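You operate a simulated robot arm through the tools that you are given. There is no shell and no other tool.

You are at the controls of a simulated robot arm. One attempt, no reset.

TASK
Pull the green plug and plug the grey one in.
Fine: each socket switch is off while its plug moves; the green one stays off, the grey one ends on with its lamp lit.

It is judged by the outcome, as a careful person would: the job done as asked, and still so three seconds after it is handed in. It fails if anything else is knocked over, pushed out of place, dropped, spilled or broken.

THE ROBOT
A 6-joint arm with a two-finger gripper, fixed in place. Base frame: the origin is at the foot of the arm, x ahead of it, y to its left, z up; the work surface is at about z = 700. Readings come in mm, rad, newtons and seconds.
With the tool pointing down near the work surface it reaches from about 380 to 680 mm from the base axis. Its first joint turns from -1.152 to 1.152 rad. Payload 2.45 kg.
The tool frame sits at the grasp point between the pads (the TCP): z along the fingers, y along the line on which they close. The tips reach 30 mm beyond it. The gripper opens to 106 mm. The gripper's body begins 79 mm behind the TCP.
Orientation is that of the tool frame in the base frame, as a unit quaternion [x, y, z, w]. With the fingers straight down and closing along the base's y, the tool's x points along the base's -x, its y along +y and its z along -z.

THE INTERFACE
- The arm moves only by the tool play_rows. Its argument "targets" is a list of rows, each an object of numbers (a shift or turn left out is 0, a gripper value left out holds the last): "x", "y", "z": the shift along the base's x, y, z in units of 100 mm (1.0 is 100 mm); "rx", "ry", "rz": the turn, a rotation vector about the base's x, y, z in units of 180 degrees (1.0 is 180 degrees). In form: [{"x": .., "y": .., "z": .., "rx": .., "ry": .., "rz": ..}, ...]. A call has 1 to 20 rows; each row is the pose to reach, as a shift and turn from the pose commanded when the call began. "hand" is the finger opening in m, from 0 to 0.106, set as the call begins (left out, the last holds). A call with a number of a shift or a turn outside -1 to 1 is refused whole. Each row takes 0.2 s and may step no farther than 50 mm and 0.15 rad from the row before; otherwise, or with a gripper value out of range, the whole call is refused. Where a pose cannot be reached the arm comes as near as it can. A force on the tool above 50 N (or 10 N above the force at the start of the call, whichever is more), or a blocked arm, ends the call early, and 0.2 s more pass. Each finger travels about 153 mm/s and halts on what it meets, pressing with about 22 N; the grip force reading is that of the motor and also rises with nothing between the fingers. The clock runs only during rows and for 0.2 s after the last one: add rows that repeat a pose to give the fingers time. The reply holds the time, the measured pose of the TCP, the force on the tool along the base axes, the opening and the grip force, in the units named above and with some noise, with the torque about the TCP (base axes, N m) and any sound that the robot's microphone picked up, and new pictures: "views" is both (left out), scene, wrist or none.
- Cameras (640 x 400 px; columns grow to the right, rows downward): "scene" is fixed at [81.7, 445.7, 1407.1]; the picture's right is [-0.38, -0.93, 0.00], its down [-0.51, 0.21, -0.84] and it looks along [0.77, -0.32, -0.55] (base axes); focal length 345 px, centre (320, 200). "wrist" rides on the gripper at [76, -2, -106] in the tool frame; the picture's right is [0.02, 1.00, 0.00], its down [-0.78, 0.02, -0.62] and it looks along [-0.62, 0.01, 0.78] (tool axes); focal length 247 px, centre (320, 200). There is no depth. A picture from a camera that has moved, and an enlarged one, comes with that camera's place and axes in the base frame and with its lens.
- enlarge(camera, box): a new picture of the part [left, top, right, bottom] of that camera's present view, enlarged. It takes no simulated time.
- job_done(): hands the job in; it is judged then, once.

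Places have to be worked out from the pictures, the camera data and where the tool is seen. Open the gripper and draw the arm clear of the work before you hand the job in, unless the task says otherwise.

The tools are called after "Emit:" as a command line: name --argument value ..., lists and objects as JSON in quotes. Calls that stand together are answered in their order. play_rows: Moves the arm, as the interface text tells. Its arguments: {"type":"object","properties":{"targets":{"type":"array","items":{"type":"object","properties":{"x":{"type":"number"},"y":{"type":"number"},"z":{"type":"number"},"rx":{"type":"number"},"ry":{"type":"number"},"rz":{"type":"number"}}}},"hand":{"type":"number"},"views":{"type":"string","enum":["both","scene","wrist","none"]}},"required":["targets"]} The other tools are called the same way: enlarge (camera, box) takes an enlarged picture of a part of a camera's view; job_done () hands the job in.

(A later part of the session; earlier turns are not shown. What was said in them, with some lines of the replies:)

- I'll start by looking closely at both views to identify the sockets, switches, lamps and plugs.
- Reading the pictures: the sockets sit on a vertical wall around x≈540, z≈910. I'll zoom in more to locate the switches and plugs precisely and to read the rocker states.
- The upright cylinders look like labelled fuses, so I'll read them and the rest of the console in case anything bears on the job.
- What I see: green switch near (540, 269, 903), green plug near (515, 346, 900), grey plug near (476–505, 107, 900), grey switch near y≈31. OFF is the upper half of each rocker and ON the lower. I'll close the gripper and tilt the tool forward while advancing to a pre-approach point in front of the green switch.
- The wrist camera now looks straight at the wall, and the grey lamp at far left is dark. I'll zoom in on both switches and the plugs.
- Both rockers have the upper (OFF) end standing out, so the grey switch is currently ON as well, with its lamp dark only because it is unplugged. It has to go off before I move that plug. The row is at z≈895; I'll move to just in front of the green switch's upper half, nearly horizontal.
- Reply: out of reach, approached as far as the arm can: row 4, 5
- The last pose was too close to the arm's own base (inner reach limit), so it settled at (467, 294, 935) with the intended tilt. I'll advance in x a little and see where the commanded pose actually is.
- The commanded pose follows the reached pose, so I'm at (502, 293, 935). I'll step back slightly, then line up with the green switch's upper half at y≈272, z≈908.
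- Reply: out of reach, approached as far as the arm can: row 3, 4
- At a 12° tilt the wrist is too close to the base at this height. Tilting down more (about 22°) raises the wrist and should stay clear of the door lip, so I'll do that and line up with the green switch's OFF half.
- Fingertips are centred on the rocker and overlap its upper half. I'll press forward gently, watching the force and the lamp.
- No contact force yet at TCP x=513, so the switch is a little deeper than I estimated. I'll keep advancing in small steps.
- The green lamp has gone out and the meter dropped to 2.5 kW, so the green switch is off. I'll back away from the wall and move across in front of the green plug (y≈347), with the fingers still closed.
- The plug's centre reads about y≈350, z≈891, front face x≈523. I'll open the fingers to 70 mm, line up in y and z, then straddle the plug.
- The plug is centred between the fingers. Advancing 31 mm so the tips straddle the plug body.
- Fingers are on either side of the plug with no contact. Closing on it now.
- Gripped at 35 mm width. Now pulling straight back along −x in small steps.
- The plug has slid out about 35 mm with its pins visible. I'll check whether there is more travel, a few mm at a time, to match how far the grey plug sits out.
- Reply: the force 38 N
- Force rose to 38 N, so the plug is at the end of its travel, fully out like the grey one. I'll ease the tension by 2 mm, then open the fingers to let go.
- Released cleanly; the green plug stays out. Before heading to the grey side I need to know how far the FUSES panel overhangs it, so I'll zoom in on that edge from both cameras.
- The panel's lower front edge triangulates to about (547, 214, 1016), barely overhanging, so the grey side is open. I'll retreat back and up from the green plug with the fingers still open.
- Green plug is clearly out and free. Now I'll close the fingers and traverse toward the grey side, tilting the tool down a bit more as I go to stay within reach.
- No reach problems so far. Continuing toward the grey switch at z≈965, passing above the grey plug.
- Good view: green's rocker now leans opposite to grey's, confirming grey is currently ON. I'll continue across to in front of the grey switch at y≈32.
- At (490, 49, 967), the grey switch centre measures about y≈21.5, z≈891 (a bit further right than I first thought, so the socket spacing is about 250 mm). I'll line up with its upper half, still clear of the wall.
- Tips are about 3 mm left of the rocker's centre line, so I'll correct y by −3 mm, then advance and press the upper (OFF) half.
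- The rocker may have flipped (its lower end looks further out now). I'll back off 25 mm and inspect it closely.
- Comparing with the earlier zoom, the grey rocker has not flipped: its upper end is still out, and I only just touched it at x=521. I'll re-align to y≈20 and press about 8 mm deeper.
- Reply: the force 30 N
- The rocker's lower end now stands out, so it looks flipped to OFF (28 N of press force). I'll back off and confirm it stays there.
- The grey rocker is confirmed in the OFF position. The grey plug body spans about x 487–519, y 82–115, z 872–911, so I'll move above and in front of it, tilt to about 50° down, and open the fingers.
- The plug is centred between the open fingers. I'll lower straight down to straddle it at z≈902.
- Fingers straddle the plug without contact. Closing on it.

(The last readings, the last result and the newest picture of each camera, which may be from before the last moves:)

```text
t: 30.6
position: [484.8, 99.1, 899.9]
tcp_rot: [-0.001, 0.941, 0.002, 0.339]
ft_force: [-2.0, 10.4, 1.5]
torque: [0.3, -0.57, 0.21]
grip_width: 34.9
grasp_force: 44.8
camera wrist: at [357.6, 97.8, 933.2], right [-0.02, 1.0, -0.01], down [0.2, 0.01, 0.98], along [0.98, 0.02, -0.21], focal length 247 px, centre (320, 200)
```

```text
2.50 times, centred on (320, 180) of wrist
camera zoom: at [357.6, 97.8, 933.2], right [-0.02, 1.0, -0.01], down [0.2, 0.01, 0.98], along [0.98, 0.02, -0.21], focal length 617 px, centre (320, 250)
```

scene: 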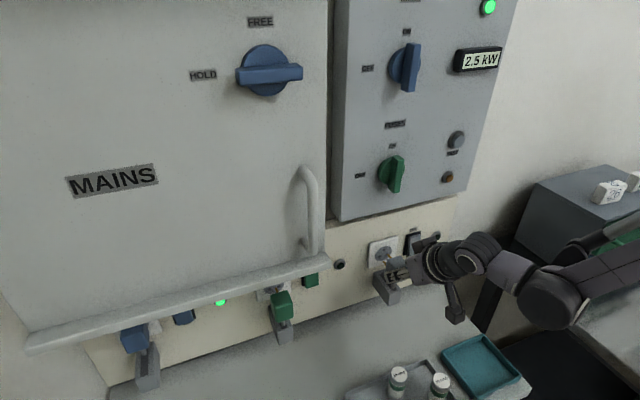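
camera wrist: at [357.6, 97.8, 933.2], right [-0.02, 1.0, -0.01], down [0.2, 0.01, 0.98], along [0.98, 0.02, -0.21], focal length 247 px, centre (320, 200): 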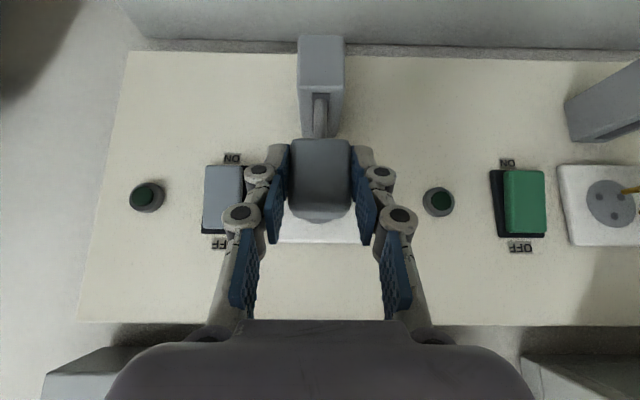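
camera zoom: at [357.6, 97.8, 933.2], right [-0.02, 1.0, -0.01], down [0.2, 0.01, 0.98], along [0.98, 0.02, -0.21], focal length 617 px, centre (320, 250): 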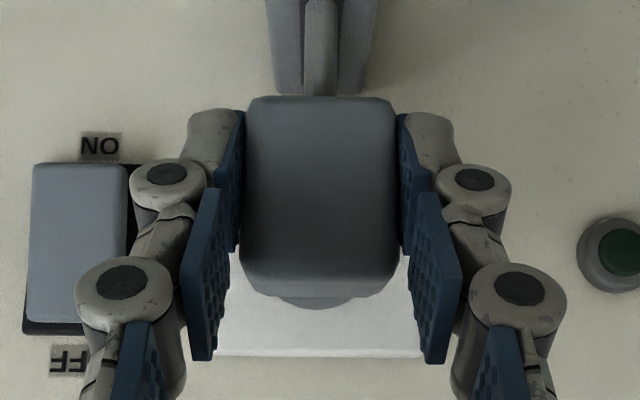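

Gripped at 35 mm with a slight sideways load; I'll shift 1 mm in y to relieve it and push the plug straight in along +x in small steps.

Emit:
play_rows --targets '[{"x": 0.03, "y": 0.01}, {"x": 0.07, "y": 0.01}, {"x": 0.12, "y": 0.01}, {"x": 0.17, "y": 0.01}, {"x": 0.22, "y": 0.01}, {"x": 0.27, "y": 0.01}, {"x": 0.32, "y": 0.01}]'

Emit:
enlarge --camera "scene" --box '[350, 220, 446, 280]'

```text
t: 32.2
position: [516.9, 99.5, 900.7]
tcp_rot: [0.0, 0.94, 0.001, 0.34]
ft_force: [1.6, 8.8, -8.3]
torque: [0.1, 1.09, 0.07]
grip_width: 35.1
grasp_force: 45.0
camera wrist: at [389.1, 98.0, 933.3], right [-0.02, 1.0, -0.01], down [0.2, 0.02, 0.98], along [0.98, 0.01, -0.2], focal length 247 px, centre (320, 200)
```

scene: 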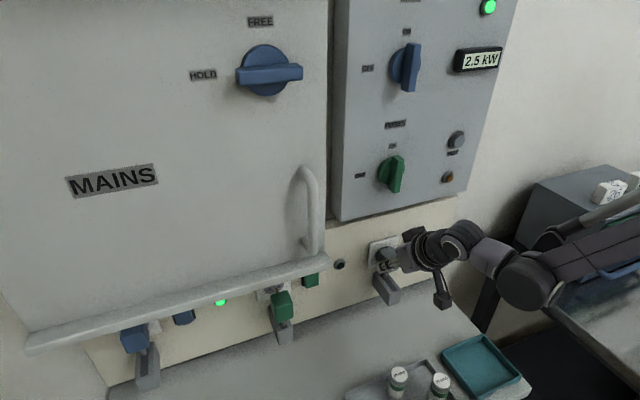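
wrist: 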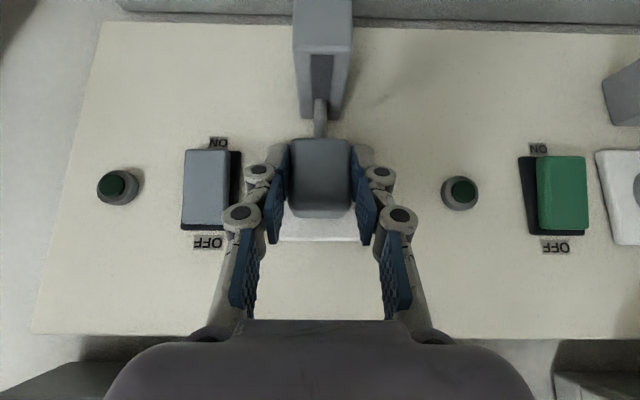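

```text
6.67 times, centred on (398, 250) of scene
camera zoom: at [81.9, 446.0, 1407.0], right [-0.38, -0.93, 0.0], down [-0.51, 0.21, -0.84], along [0.77, -0.32, -0.55], focal length 2301 px, centre (-200, -133)
```

zoom: 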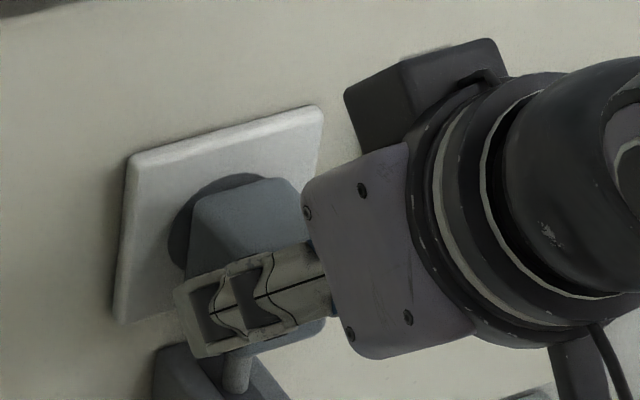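

Sliding in smoothly, with the plug nearly at the socket face. Pushing the last several mm in fine steps until it bottoms out.

Emit:
play_rows --targets '[{"x": 0.03}, {"x": 0.05}, {"x": 0.07}, {"x": 0.085}, {"x": 0.1}]'

Emit:
enlarge --camera "scene" --box '[350, 220, 446, 280]'

Emit:
enlarge --camera "wrist" --box '[240, 100, 400, 260]'

```text
t: 33.4
position: [523.1, 99.5, 899.3]
tcp_rot: [0.0, 0.942, 0.001, 0.337]
ft_force: [-35.0, 8.1, 3.2]
torque: [0.16, 0.58, 0.23]
grip_width: 35.3
grasp_force: 45.0
camera wrist: at [397.6, 98.2, 933.2], right [-0.02, 1.0, -0.01], down [0.21, 0.02, 0.98], along [0.98, 0.01, -0.21], focal length 247 px, centre (320, 200)
```

scene: 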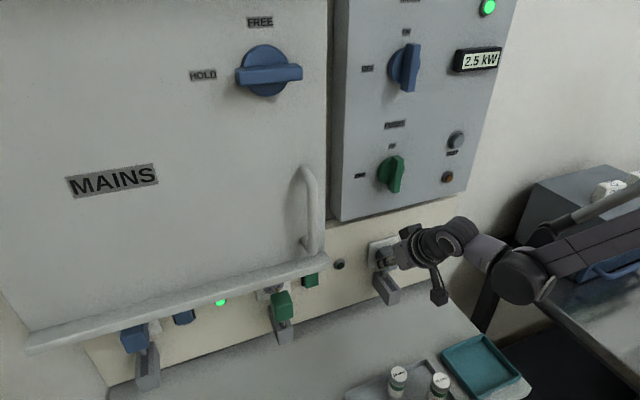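
wrist: 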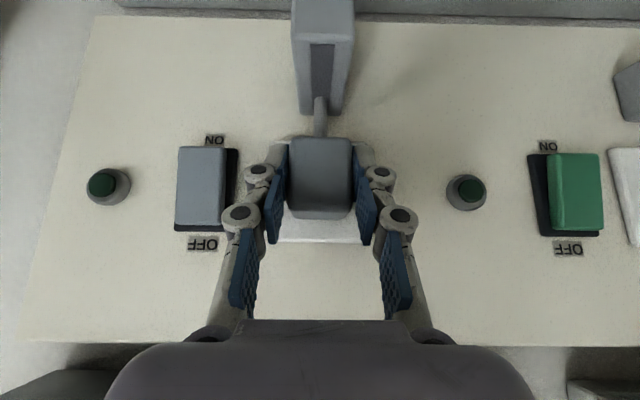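

```text
6.67 times, centred on (398, 250) of scene
camera zoom: at [80.7, 445.9, 1407.1], right [-0.38, -0.93, 0.0], down [-0.51, 0.21, -0.84], along [0.77, -0.32, -0.55], focal length 2301 px, centre (-200, -133)
```

zoom: 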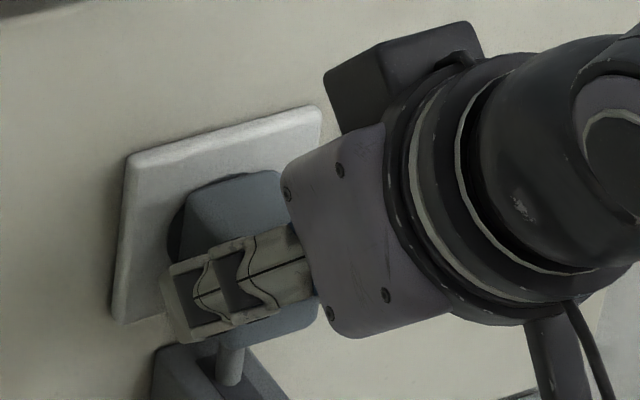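

```text
2.50 times, centred on (320, 180) of wrist
camera zoom: at [397.6, 98.2, 933.2], right [-0.02, 1.0, -0.01], down [0.21, 0.02, 0.98], along [0.98, 0.01, -0.21], focal length 617 px, centre (320, 250)
```

zoom: 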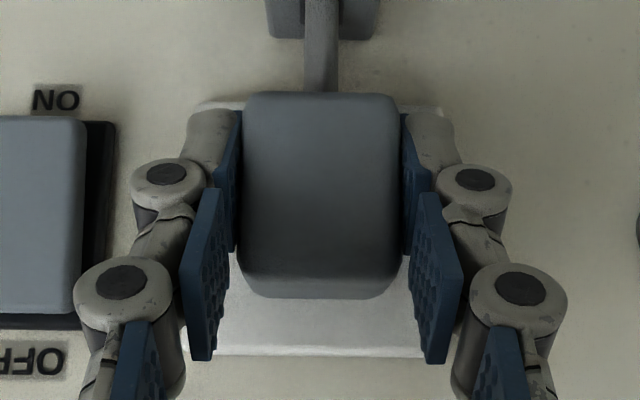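

Resistance rose to 35 N at TCP x≈523, about 39 mm of travel, which suggests the plug is bottomed out. I'll ease off slightly, open the fingers and lift clear to inspect.

Emit:
play_rows --targets '[{"x": -0.02}, {"x": -0.03}]' --views "none"

Emit:
play_rows --targets '[{"x": 0}, {"x": 0}, {"x": 0}]' --hand 0.07

Emit:
enlarge --camera "scene" --box '[350, 220, 446, 280]'

Emit:
enlarge --camera "wrist" --box '[240, 100, 400, 260]'

```text
t: 34.0
position: [521.7, 99.8, 899.3]
tcp_rot: [0.001, 0.942, 0.0, 0.337]
ft_force: [-1.6, 7.3, -37.8]
torque: [0.06, 0.59, 0.21]
grip_width: 35.2
grasp_force: 45.0
```

```text
t: 34.8
position: [522.2, 98.6, 901.1]
tcp_rot: [-0.001, 0.941, 0.001, 0.339]
ft_force: [-0.6, 0.4, 1.0]
torque: [0.01, -0.01, 0.0]
grip_width: 70.0
grasp_force: 0.0
camera wrist: at [396.5, 98.3, 934.2], right [-0.02, 1.0, -0.01], down [0.2, 0.02, 0.98], along [0.98, 0.01, -0.21], focal length 247 px, centre (320, 200)
```

scene: 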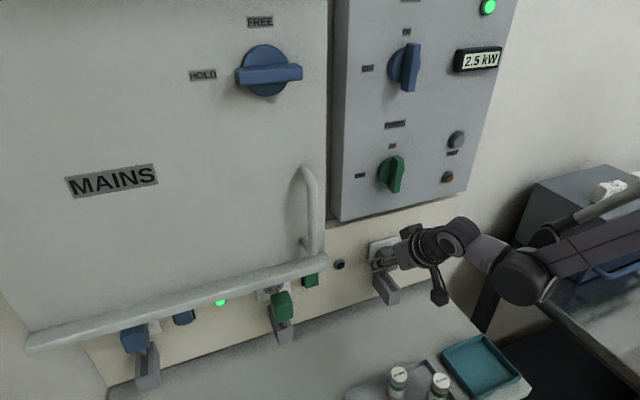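
wrist: 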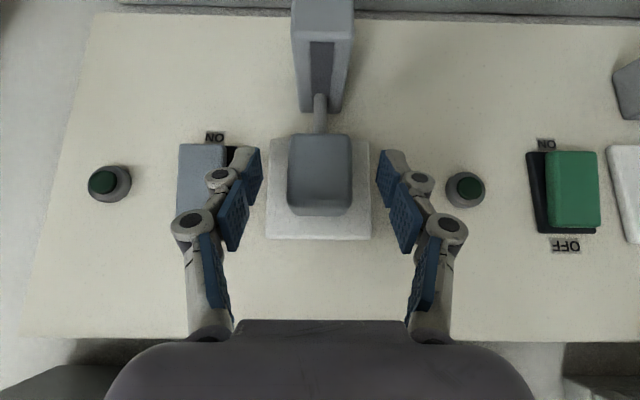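

```text
6.67 times, centred on (398, 250) of scene
camera zoom: at [81.7, 445.7, 1407.1], right [-0.38, -0.93, 0.0], down [-0.51, 0.21, -0.84], along [0.77, -0.32, -0.55], focal length 2301 px, centre (-200, -133)
```

zoom: 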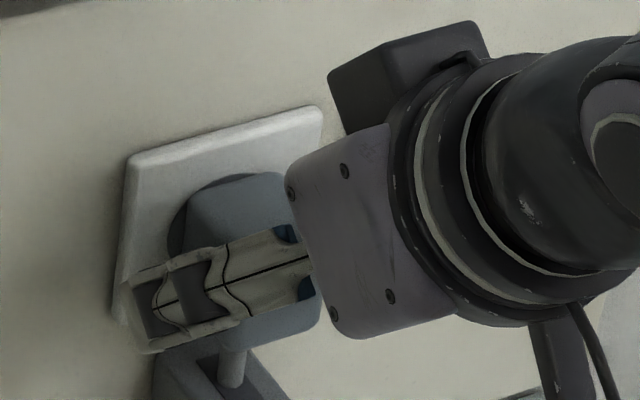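

```text
2.50 times, centred on (320, 180) of wrist
camera zoom: at [396.5, 98.3, 934.2], right [-0.02, 1.0, -0.01], down [0.2, 0.02, 0.98], along [0.98, 0.01, -0.21], focal length 617 px, centre (320, 250)
```

zoom: 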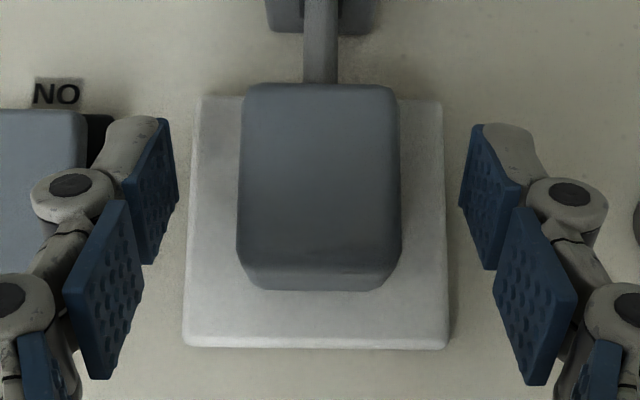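

The plug sits against the socket with no pins visible. I'll retreat back and up with the fingers open, then check how it sits.

Emit:
play_rows --targets '[{"x": -0.1, "z": 0.08}, {"x": -0.2, "z": 0.22}, {"x": -0.3, "z": 0.4}, {"x": -0.35, "z": 0.62}]'

Emit:
enlarge --camera "scene" --box '[350, 220, 446, 280]'

Emit:
enlarge --camera "wrist" --box '[200, 40, 440, 190]'

```text
t: 35.8
position: [487.3, 98.8, 962.4]
tcp_rot: [-0.001, 0.941, 0.002, 0.339]
ft_force: [-0.2, -0.3, 0.3]
torque: [0.02, 0.02, -0.01]
grip_width: 69.9
grasp_force: 0.1
camera wrist: at [360.5, 97.2, 996.3], right [-0.02, 1.0, -0.01], down [0.21, 0.02, 0.98], along [0.98, 0.01, -0.21], focal length 247 px, centre (320, 200)
```

scene: 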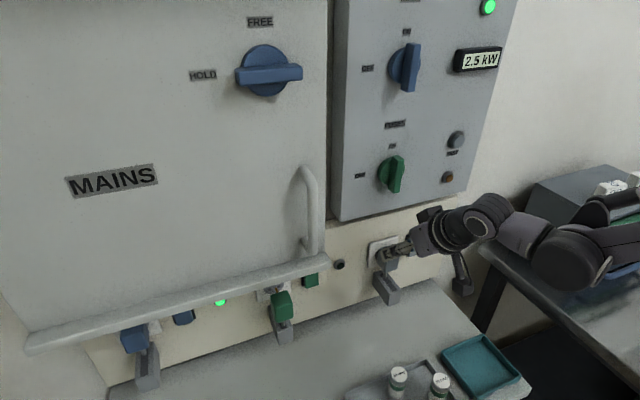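
wrist: 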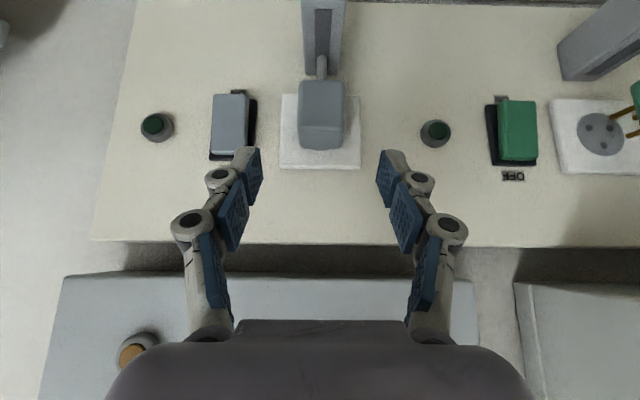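

```text
6.67 times, centred on (398, 250) of scene
camera zoom: at [81.6, 445.7, 1407.1], right [-0.38, -0.93, 0.0], down [-0.51, 0.21, -0.84], along [0.77, -0.32, -0.55], focal length 2301 px, centre (-200, -133)
```

zoom: 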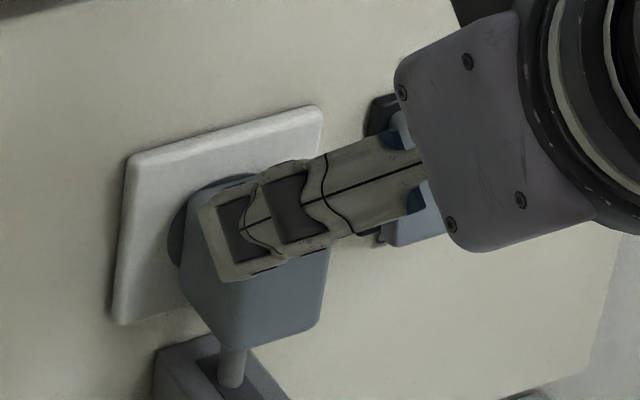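

```text
2.67 times, centred on (320, 115) of wrist
camera zoom: at [360.5, 97.2, 996.3], right [-0.02, 1.0, -0.01], down [0.21, 0.02, 0.98], along [0.98, 0.01, -0.21], focal length 659 px, centre (320, 427)
```

zoom: 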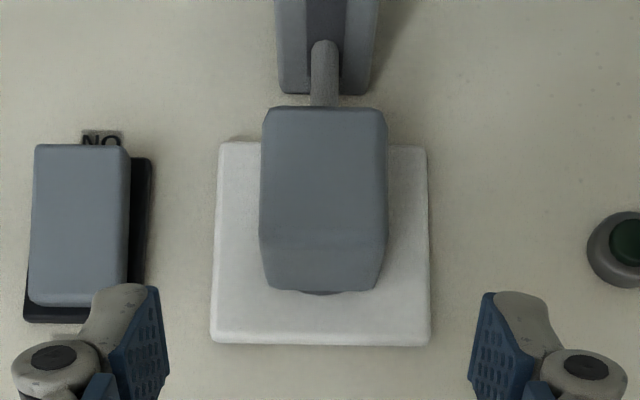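

The plug looks seated, perhaps 1–2 mm short compared with where green sat. To be sure while the switch is still off, I'll close the fingers and press squarely on the plug's front face.

Emit:
play_rows --targets '[{"x": -0.03}, {"x": -0.05}, {"x": -0.05, "z": -0.15}, {"x": -0.05, "z": -0.35}, {"x": -0.05, "z": -0.55}]' --hand 0

Emit:
enlarge --camera "scene" --box '[350, 220, 446, 280]'

```text
t: 37.0
position: [482.8, 98.0, 910.2]
tcp_rot: [0.0, 0.941, 0.001, 0.339]
ft_force: [-0.8, 0.5, 0.4]
torque: [0.01, 0.0, 0.03]
grip_width: 0.0
grasp_force: 22.2
camera wrist: at [356.6, 96.6, 943.2], right [-0.02, 1.0, -0.01], down [0.21, 0.02, 0.98], along [0.98, 0.01, -0.21], focal length 247 px, centre (320, 200)
```

scene: 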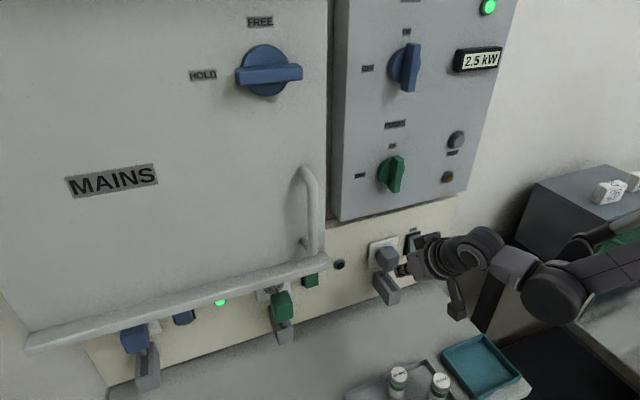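
wrist: 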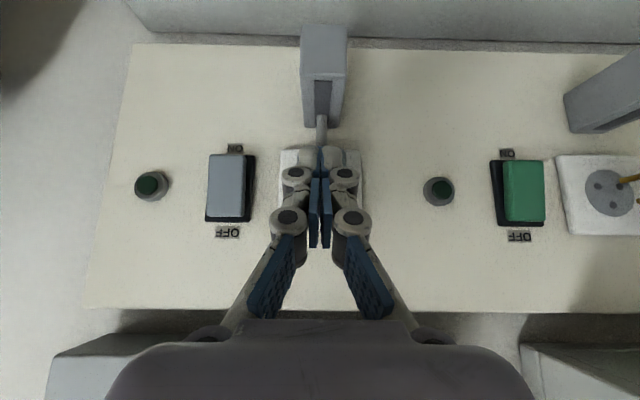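

```text
6.67 times, centred on (398, 250) of scene
camera zoom: at [81.7, 445.7, 1407.1], right [-0.38, -0.93, 0.0], down [-0.51, 0.21, -0.84], along [0.77, -0.32, -0.55], focal length 2301 px, centre (-200, -133)
```

zoom: 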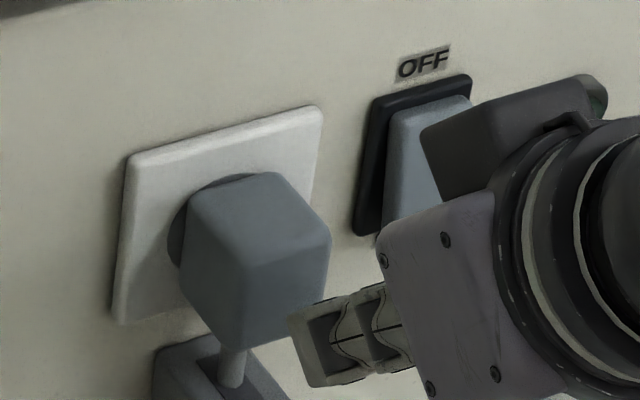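

Closed tips are in front of the plug's face at about mid-height. Pressing forward gently until I feel a solid stop.

Emit:
play_rows --targets '[{"x": 0.06}, {"x": 0.09}, {"x": 0.11}, {"x": 0.13}, {"x": 0.15}, {"x": 0.165}, {"x": 0.18}]' --views "none"

Emit:
enlarge --camera "scene" --box '[350, 220, 446, 280]'

```text
t: 38.6
position: [497.9, 98.4, 906.3]
tcp_rot: [0.0, 0.941, 0.0, 0.337]
ft_force: [-40.1, -3.3, 16.4]
torque: [-0.04, 0.16, -0.08]
grip_width: 5.9
grasp_force: 28.9
```

```text
6.67 times, centred on (398, 250) of scene
camera zoom: at [80.3, 445.6, 1407.2], right [-0.38, -0.93, 0.0], down [-0.51, 0.21, -0.84], along [0.77, -0.32, -0.55], focal length 2301 px, centre (-200, -133)
```

zoom: 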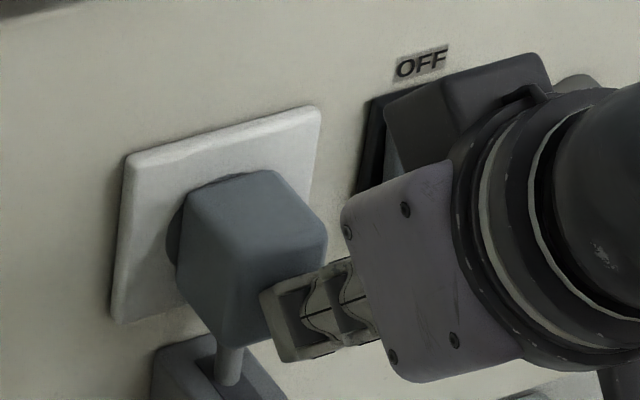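

The plug hit a firm stop (40 N) with its front at about x≈525, the same as green's seated position, so it's fully in. Now I'll back off and move across to the grey switch's lower (ON) half.

Emit:
play_rows --targets '[{"x": -0.06}, {"x": -0.15}, {"x": -0.15, "y": -0.2}, {"x": -0.15, "y": -0.4}, {"x": -0.15, "y": -0.6}, {"x": -0.15, "y": -0.78}, {"x": -0.15, "y": -0.78, "z": -0.09}, {"x": -0.15, "y": -0.78, "z": -0.19}]' --hand 0

Emit:
enlarge --camera "wrist" --box '[240, 100, 400, 200]'

Emit:
enlarge --camera "scene" --box '[350, 210, 462, 280]'

```text
t: 40.4
position: [486.0, 19.9, 889.5]
tcp_rot: [0.0, 0.94, 0.0, 0.34]
ft_force: [-0.5, -0.3, -1.0]
torque: [-0.03, 0.02, 0.04]
grip_width: 0.0
grasp_force: 28.5
camera wrist: at [359.1, 18.7, 921.9], right [-0.02, 1.0, -0.01], down [0.21, 0.02, 0.98], along [0.98, 0.01, -0.21], focal length 247 px, centre (320, 200)
```

scene: 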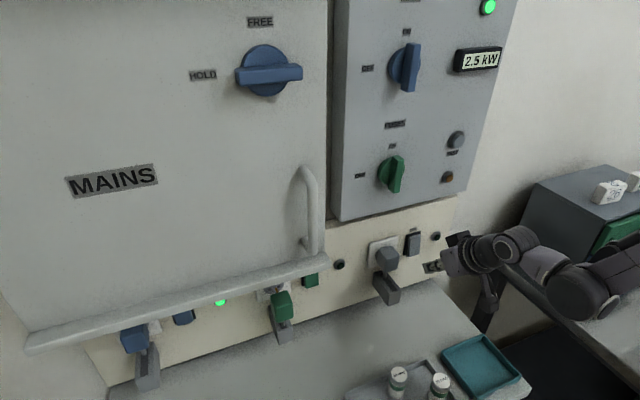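
wrist: 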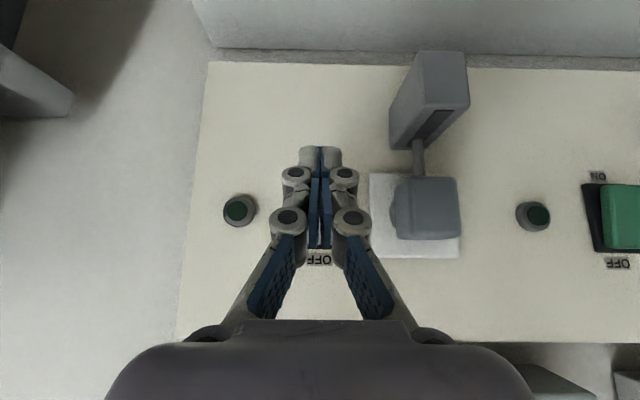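

```text
4.00 times, centred on (320, 150) of wrist
camera zoom: at [359.1, 18.7, 921.9], right [-0.02, 1.0, -0.01], down [0.21, 0.02, 0.98], along [0.98, 0.01, -0.21], focal length 988 px, centre (320, 400)
```

zoom: 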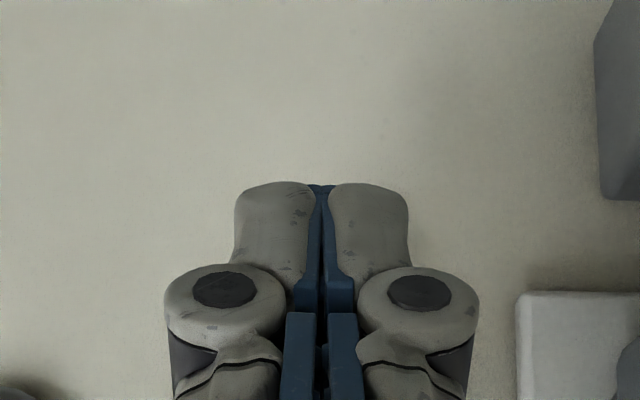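

```text
5.71 times, centred on (406, 245) of scene
camera zoom: at [81.7, 445.7, 1407.1], right [-0.38, -0.93, 0.0], down [-0.51, 0.21, -0.84], along [0.77, -0.32, -0.55], focal length 1972 px, centre (-171, -57)
```

zoom: 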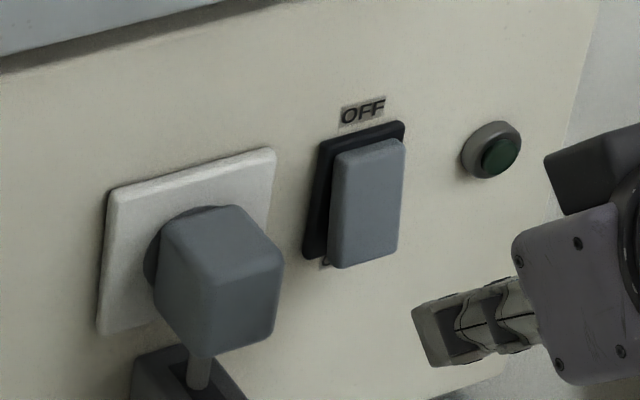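

Grey plug looks properly seated. The tips are at y≈20 in front of the rocker's lower half; I'll press forward onto the ON end and watch the lamp.

Emit:
play_rows --targets '[{"x": 0.1, "z": 0.025}, {"x": 0.2, "z": 0.025}, {"x": 0.28, "z": 0.025}, {"x": 0.32, "z": 0.025}, {"x": 0.35, "z": 0.025}, {"x": 0.38, "z": 0.025}, {"x": 0.4, "z": 0.025}, {"x": 0.42, "z": 0.025}]'

Emit:
enlarge --camera "scene" --box '[350, 210, 462, 280]'

```text
t: 42.2
position: [526.4, 20.7, 891.3]
tcp_rot: [0.0, 0.941, 0.0, 0.338]
ft_force: [-10.2, -1.6, 2.8]
torque: [0.0, 0.02, -0.05]
grip_width: 6.1
grasp_force: 29.0
camera wrist: at [400.4, 19.3, 924.7], right [-0.02, 1.0, -0.01], down [0.21, 0.02, 0.98], along [0.98, 0.01, -0.21], focal length 247 px, centre (320, 200)
```

scene: 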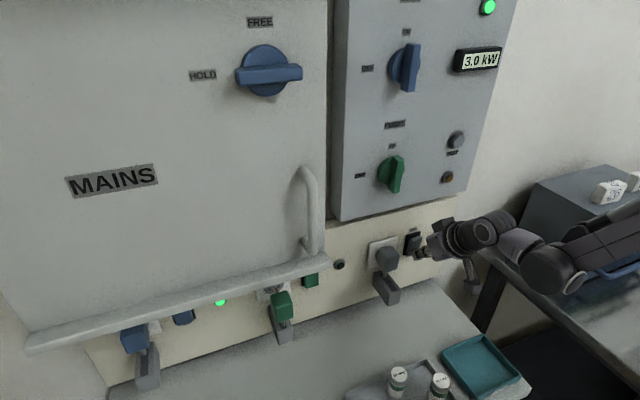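
wrist: 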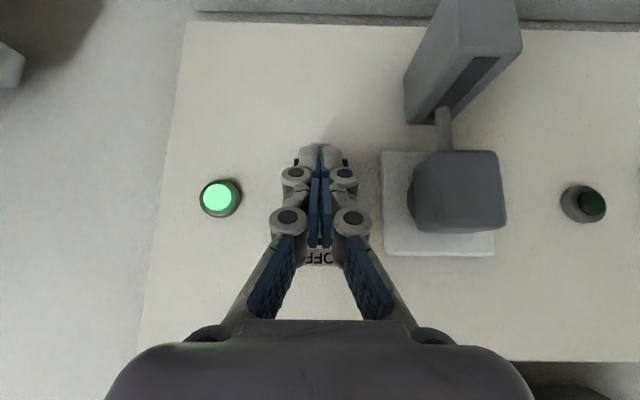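

```text
5.71 times, centred on (406, 245) of scene
camera zoom: at [81.4, 445.7, 1407.1], right [-0.38, -0.93, 0.0], down [-0.51, 0.21, -0.84], along [0.77, -0.32, -0.55], focal length 1972 px, centre (-171, -57)
```

zoom: 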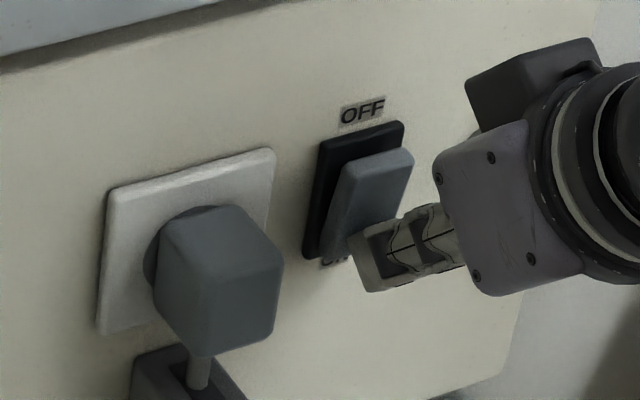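

The grey lamp is lit and the meter reads 3.0 kW again. I'll back away from the switch, rise clear, and confirm everything holds.

Emit:
play_rows --targets '[{"x": -0.1}, {"x": -0.25}, {"x": -0.38, "z": 0.05}, {"x": -0.38, "z": 0.3}, {"x": -0.38, "z": 0.6}, {"x": -0.38, "z": 0.9}]'

Emit:
enlarge --camera "scene" --box '[350, 200, 462, 270]'

Emit:
enlarge --camera "scene" --box '[200, 240, 360, 340]'

```text
t: 43.6
position: [486.9, 23.6, 983.3]
tcp_rot: [0.0, 0.941, 0.0, 0.339]
ft_force: [0.2, 0.4, -0.7]
torque: [-0.02, -0.02, 0.01]
grip_width: 0.0
grasp_force: 28.5
camera wrist: at [361.8, 22.1, 1016.4], right [-0.02, 1.0, -0.01], down [0.21, 0.02, 0.98], along [0.98, 0.01, -0.21], focal length 247 px, centre (320, 200)
```

scene: 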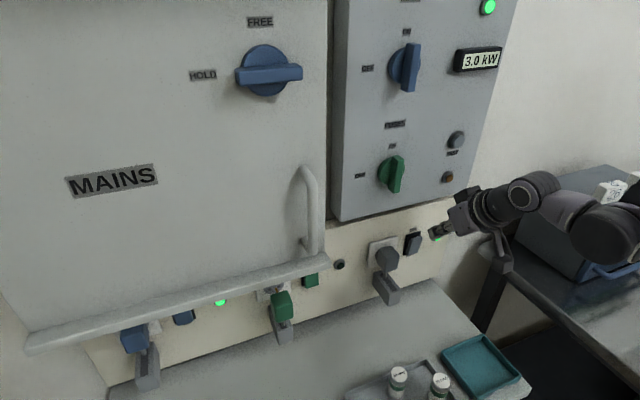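
wrist: 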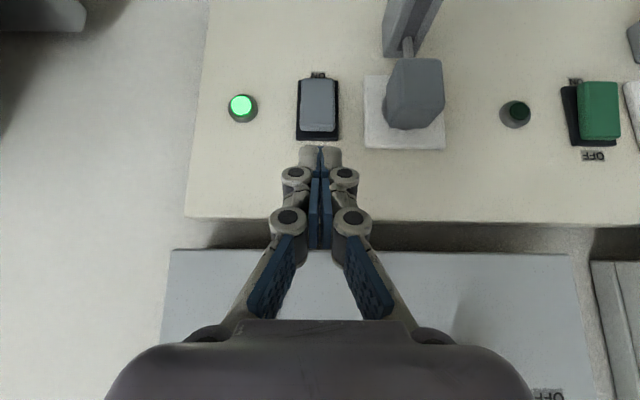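

```text
5.71 times, centred on (406, 235) of scene
camera zoom: at [81.7, 445.7, 1407.1], right [-0.38, -0.93, 0.0], down [-0.51, 0.21, -0.84], along [0.77, -0.32, -0.55], focal length 1972 px, centre (-171, 0)
```

zoom: 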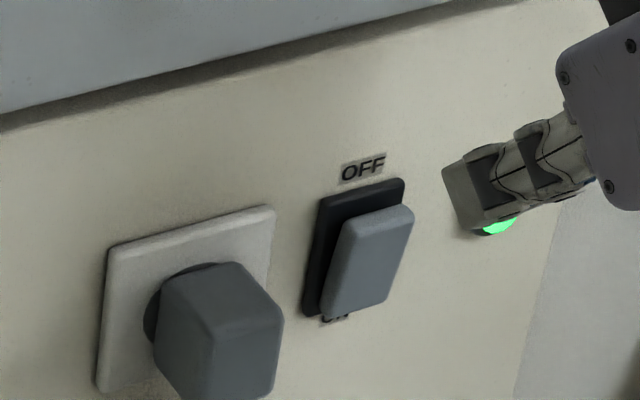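

```text
4.00 times, centred on (280, 290) of scene
camera zoom: at [81.7, 445.7, 1407.1], right [-0.38, -0.93, 0.0], down [-0.51, 0.21, -0.84], along [0.77, -0.32, -0.55], focal length 1380 px, centre (480, -160)
```

zoom: 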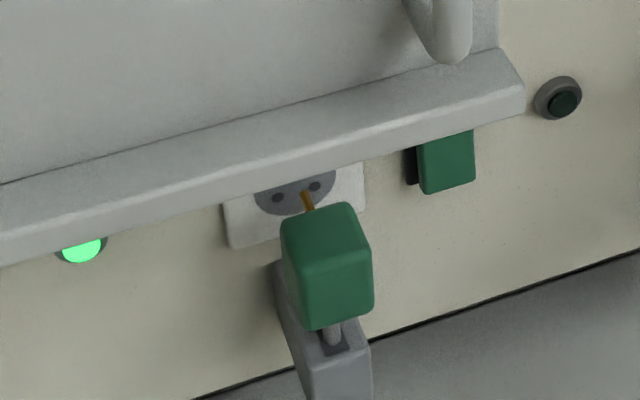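

All as wanted: grey plug in, switch on, lamp lit; green plug out, switch off, lamp dark. Now I'll draw the arm back and up, away from the console, then open the gripper.

Emit:
play_rows --targets '[{"x": -0.12, "z": 0.12, "ry": 0.03}, {"x": -0.25, "y": 0.05, "z": 0.25, "ry": 0.06}, {"x": -0.4, "y": 0.1, "z": 0.4, "ry": 0.1}, {"x": -0.55, "y": 0.15, "z": 0.55, "ry": 0.14}, {"x": -0.7, "y": 0.2, "z": 0.7, "ry": 0.18}, {"x": -0.85, "y": 0.25, "z": 0.85, "ry": 0.215}]' --hand 0 --views "none"

Emit:
play_rows --targets '[{"x": 0}, {"x": 0}, {"x": 0}, {"x": 0}]' --hand 0.1

Emit:
enlarge --camera "scene" --box '[200, 200, 480, 375]'

```text
t: 45.0
position: [404.8, 49.1, 1065.3]
tcp_rot: [0.001, 1.0, 0.0, 0.008]
ft_force: [-0.1, -0.1, -0.6]
torque: [0.01, 0.02, -0.03]
grip_width: 0.0
grasp_force: 29.0
```

```text
t: 46.0
position: [406.3, 48.8, 1064.5]
tcp_rot: [-0.001, 1.0, 0.002, 0.009]
ft_force: [0.8, -0.7, 0.1]
torque: [0.01, -0.03, -0.01]
grip_width: 100.2
grasp_force: 0.0
camera wrist: at [328.3, 46.8, 1171.3], right [-0.02, 1.0, 0.0], down [0.77, 0.02, 0.64], along [0.64, 0.01, -0.77], focal length 247 px, centre (320, 200)
```

scene: 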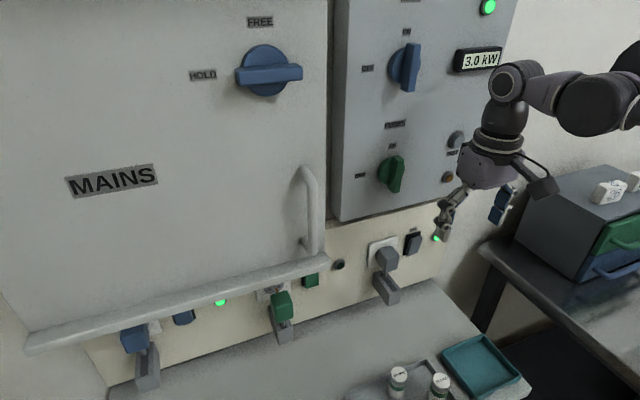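
wrist: 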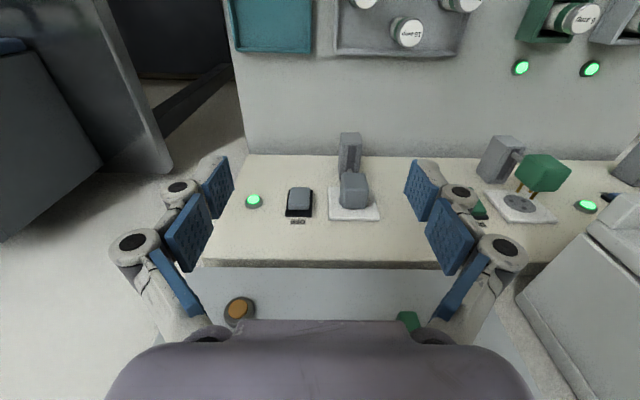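

```text
2.29 times, centred on (340, 288) of scene
camera zoom: at [81.7, 445.7, 1407.1], right [-0.38, -0.93, 0.0], down [-0.51, 0.21, -0.84], along [0.77, -0.32, -0.55], focal length 789 px, centre (274, 0)
```

zoom: 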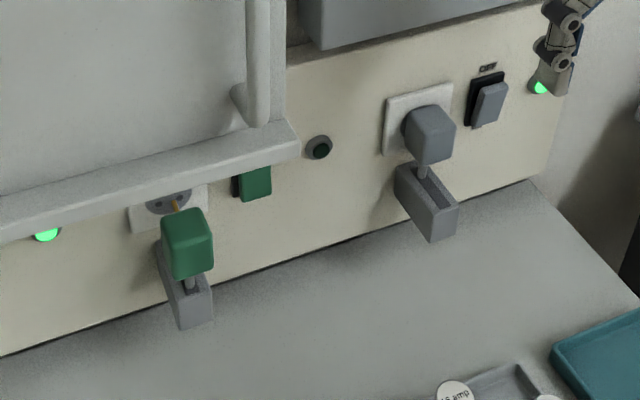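

The final pictures show the grey plug in, its switch on and its lamp lit. The green plug is out with its switch off and lamp dark, the fuses and trays are untouched, and the gripper is open and clear. Handing in.

Emit:
job_done

```text
The job is handed in.
```

The green plug is out and the grey plug is in, and I've handed the job in. I don't have the judge's result.

- **Green:** I turned its switch off first and its lamp went out. Then I pulled the plug to the end of its travel. The switch is still off.
- **Grey:** its switch was already on when I started, even though the plug was out, so I turned it off before touching the plug. I pushed the plug in until it hit a firm stop and switched it on. The lamp lit and was still lit in the last picture.
- **Everything else:** nothing else looked moved in the last pictures. The power meter fell from 3.0 to 2.5 kW with green off and reads 3.0 kW again with grey on. The gripper is open and the arm is clear of the console.

My first press on the grey switch only touched it without flipping it, so I pressed it a second time. The plug was not moved in between.
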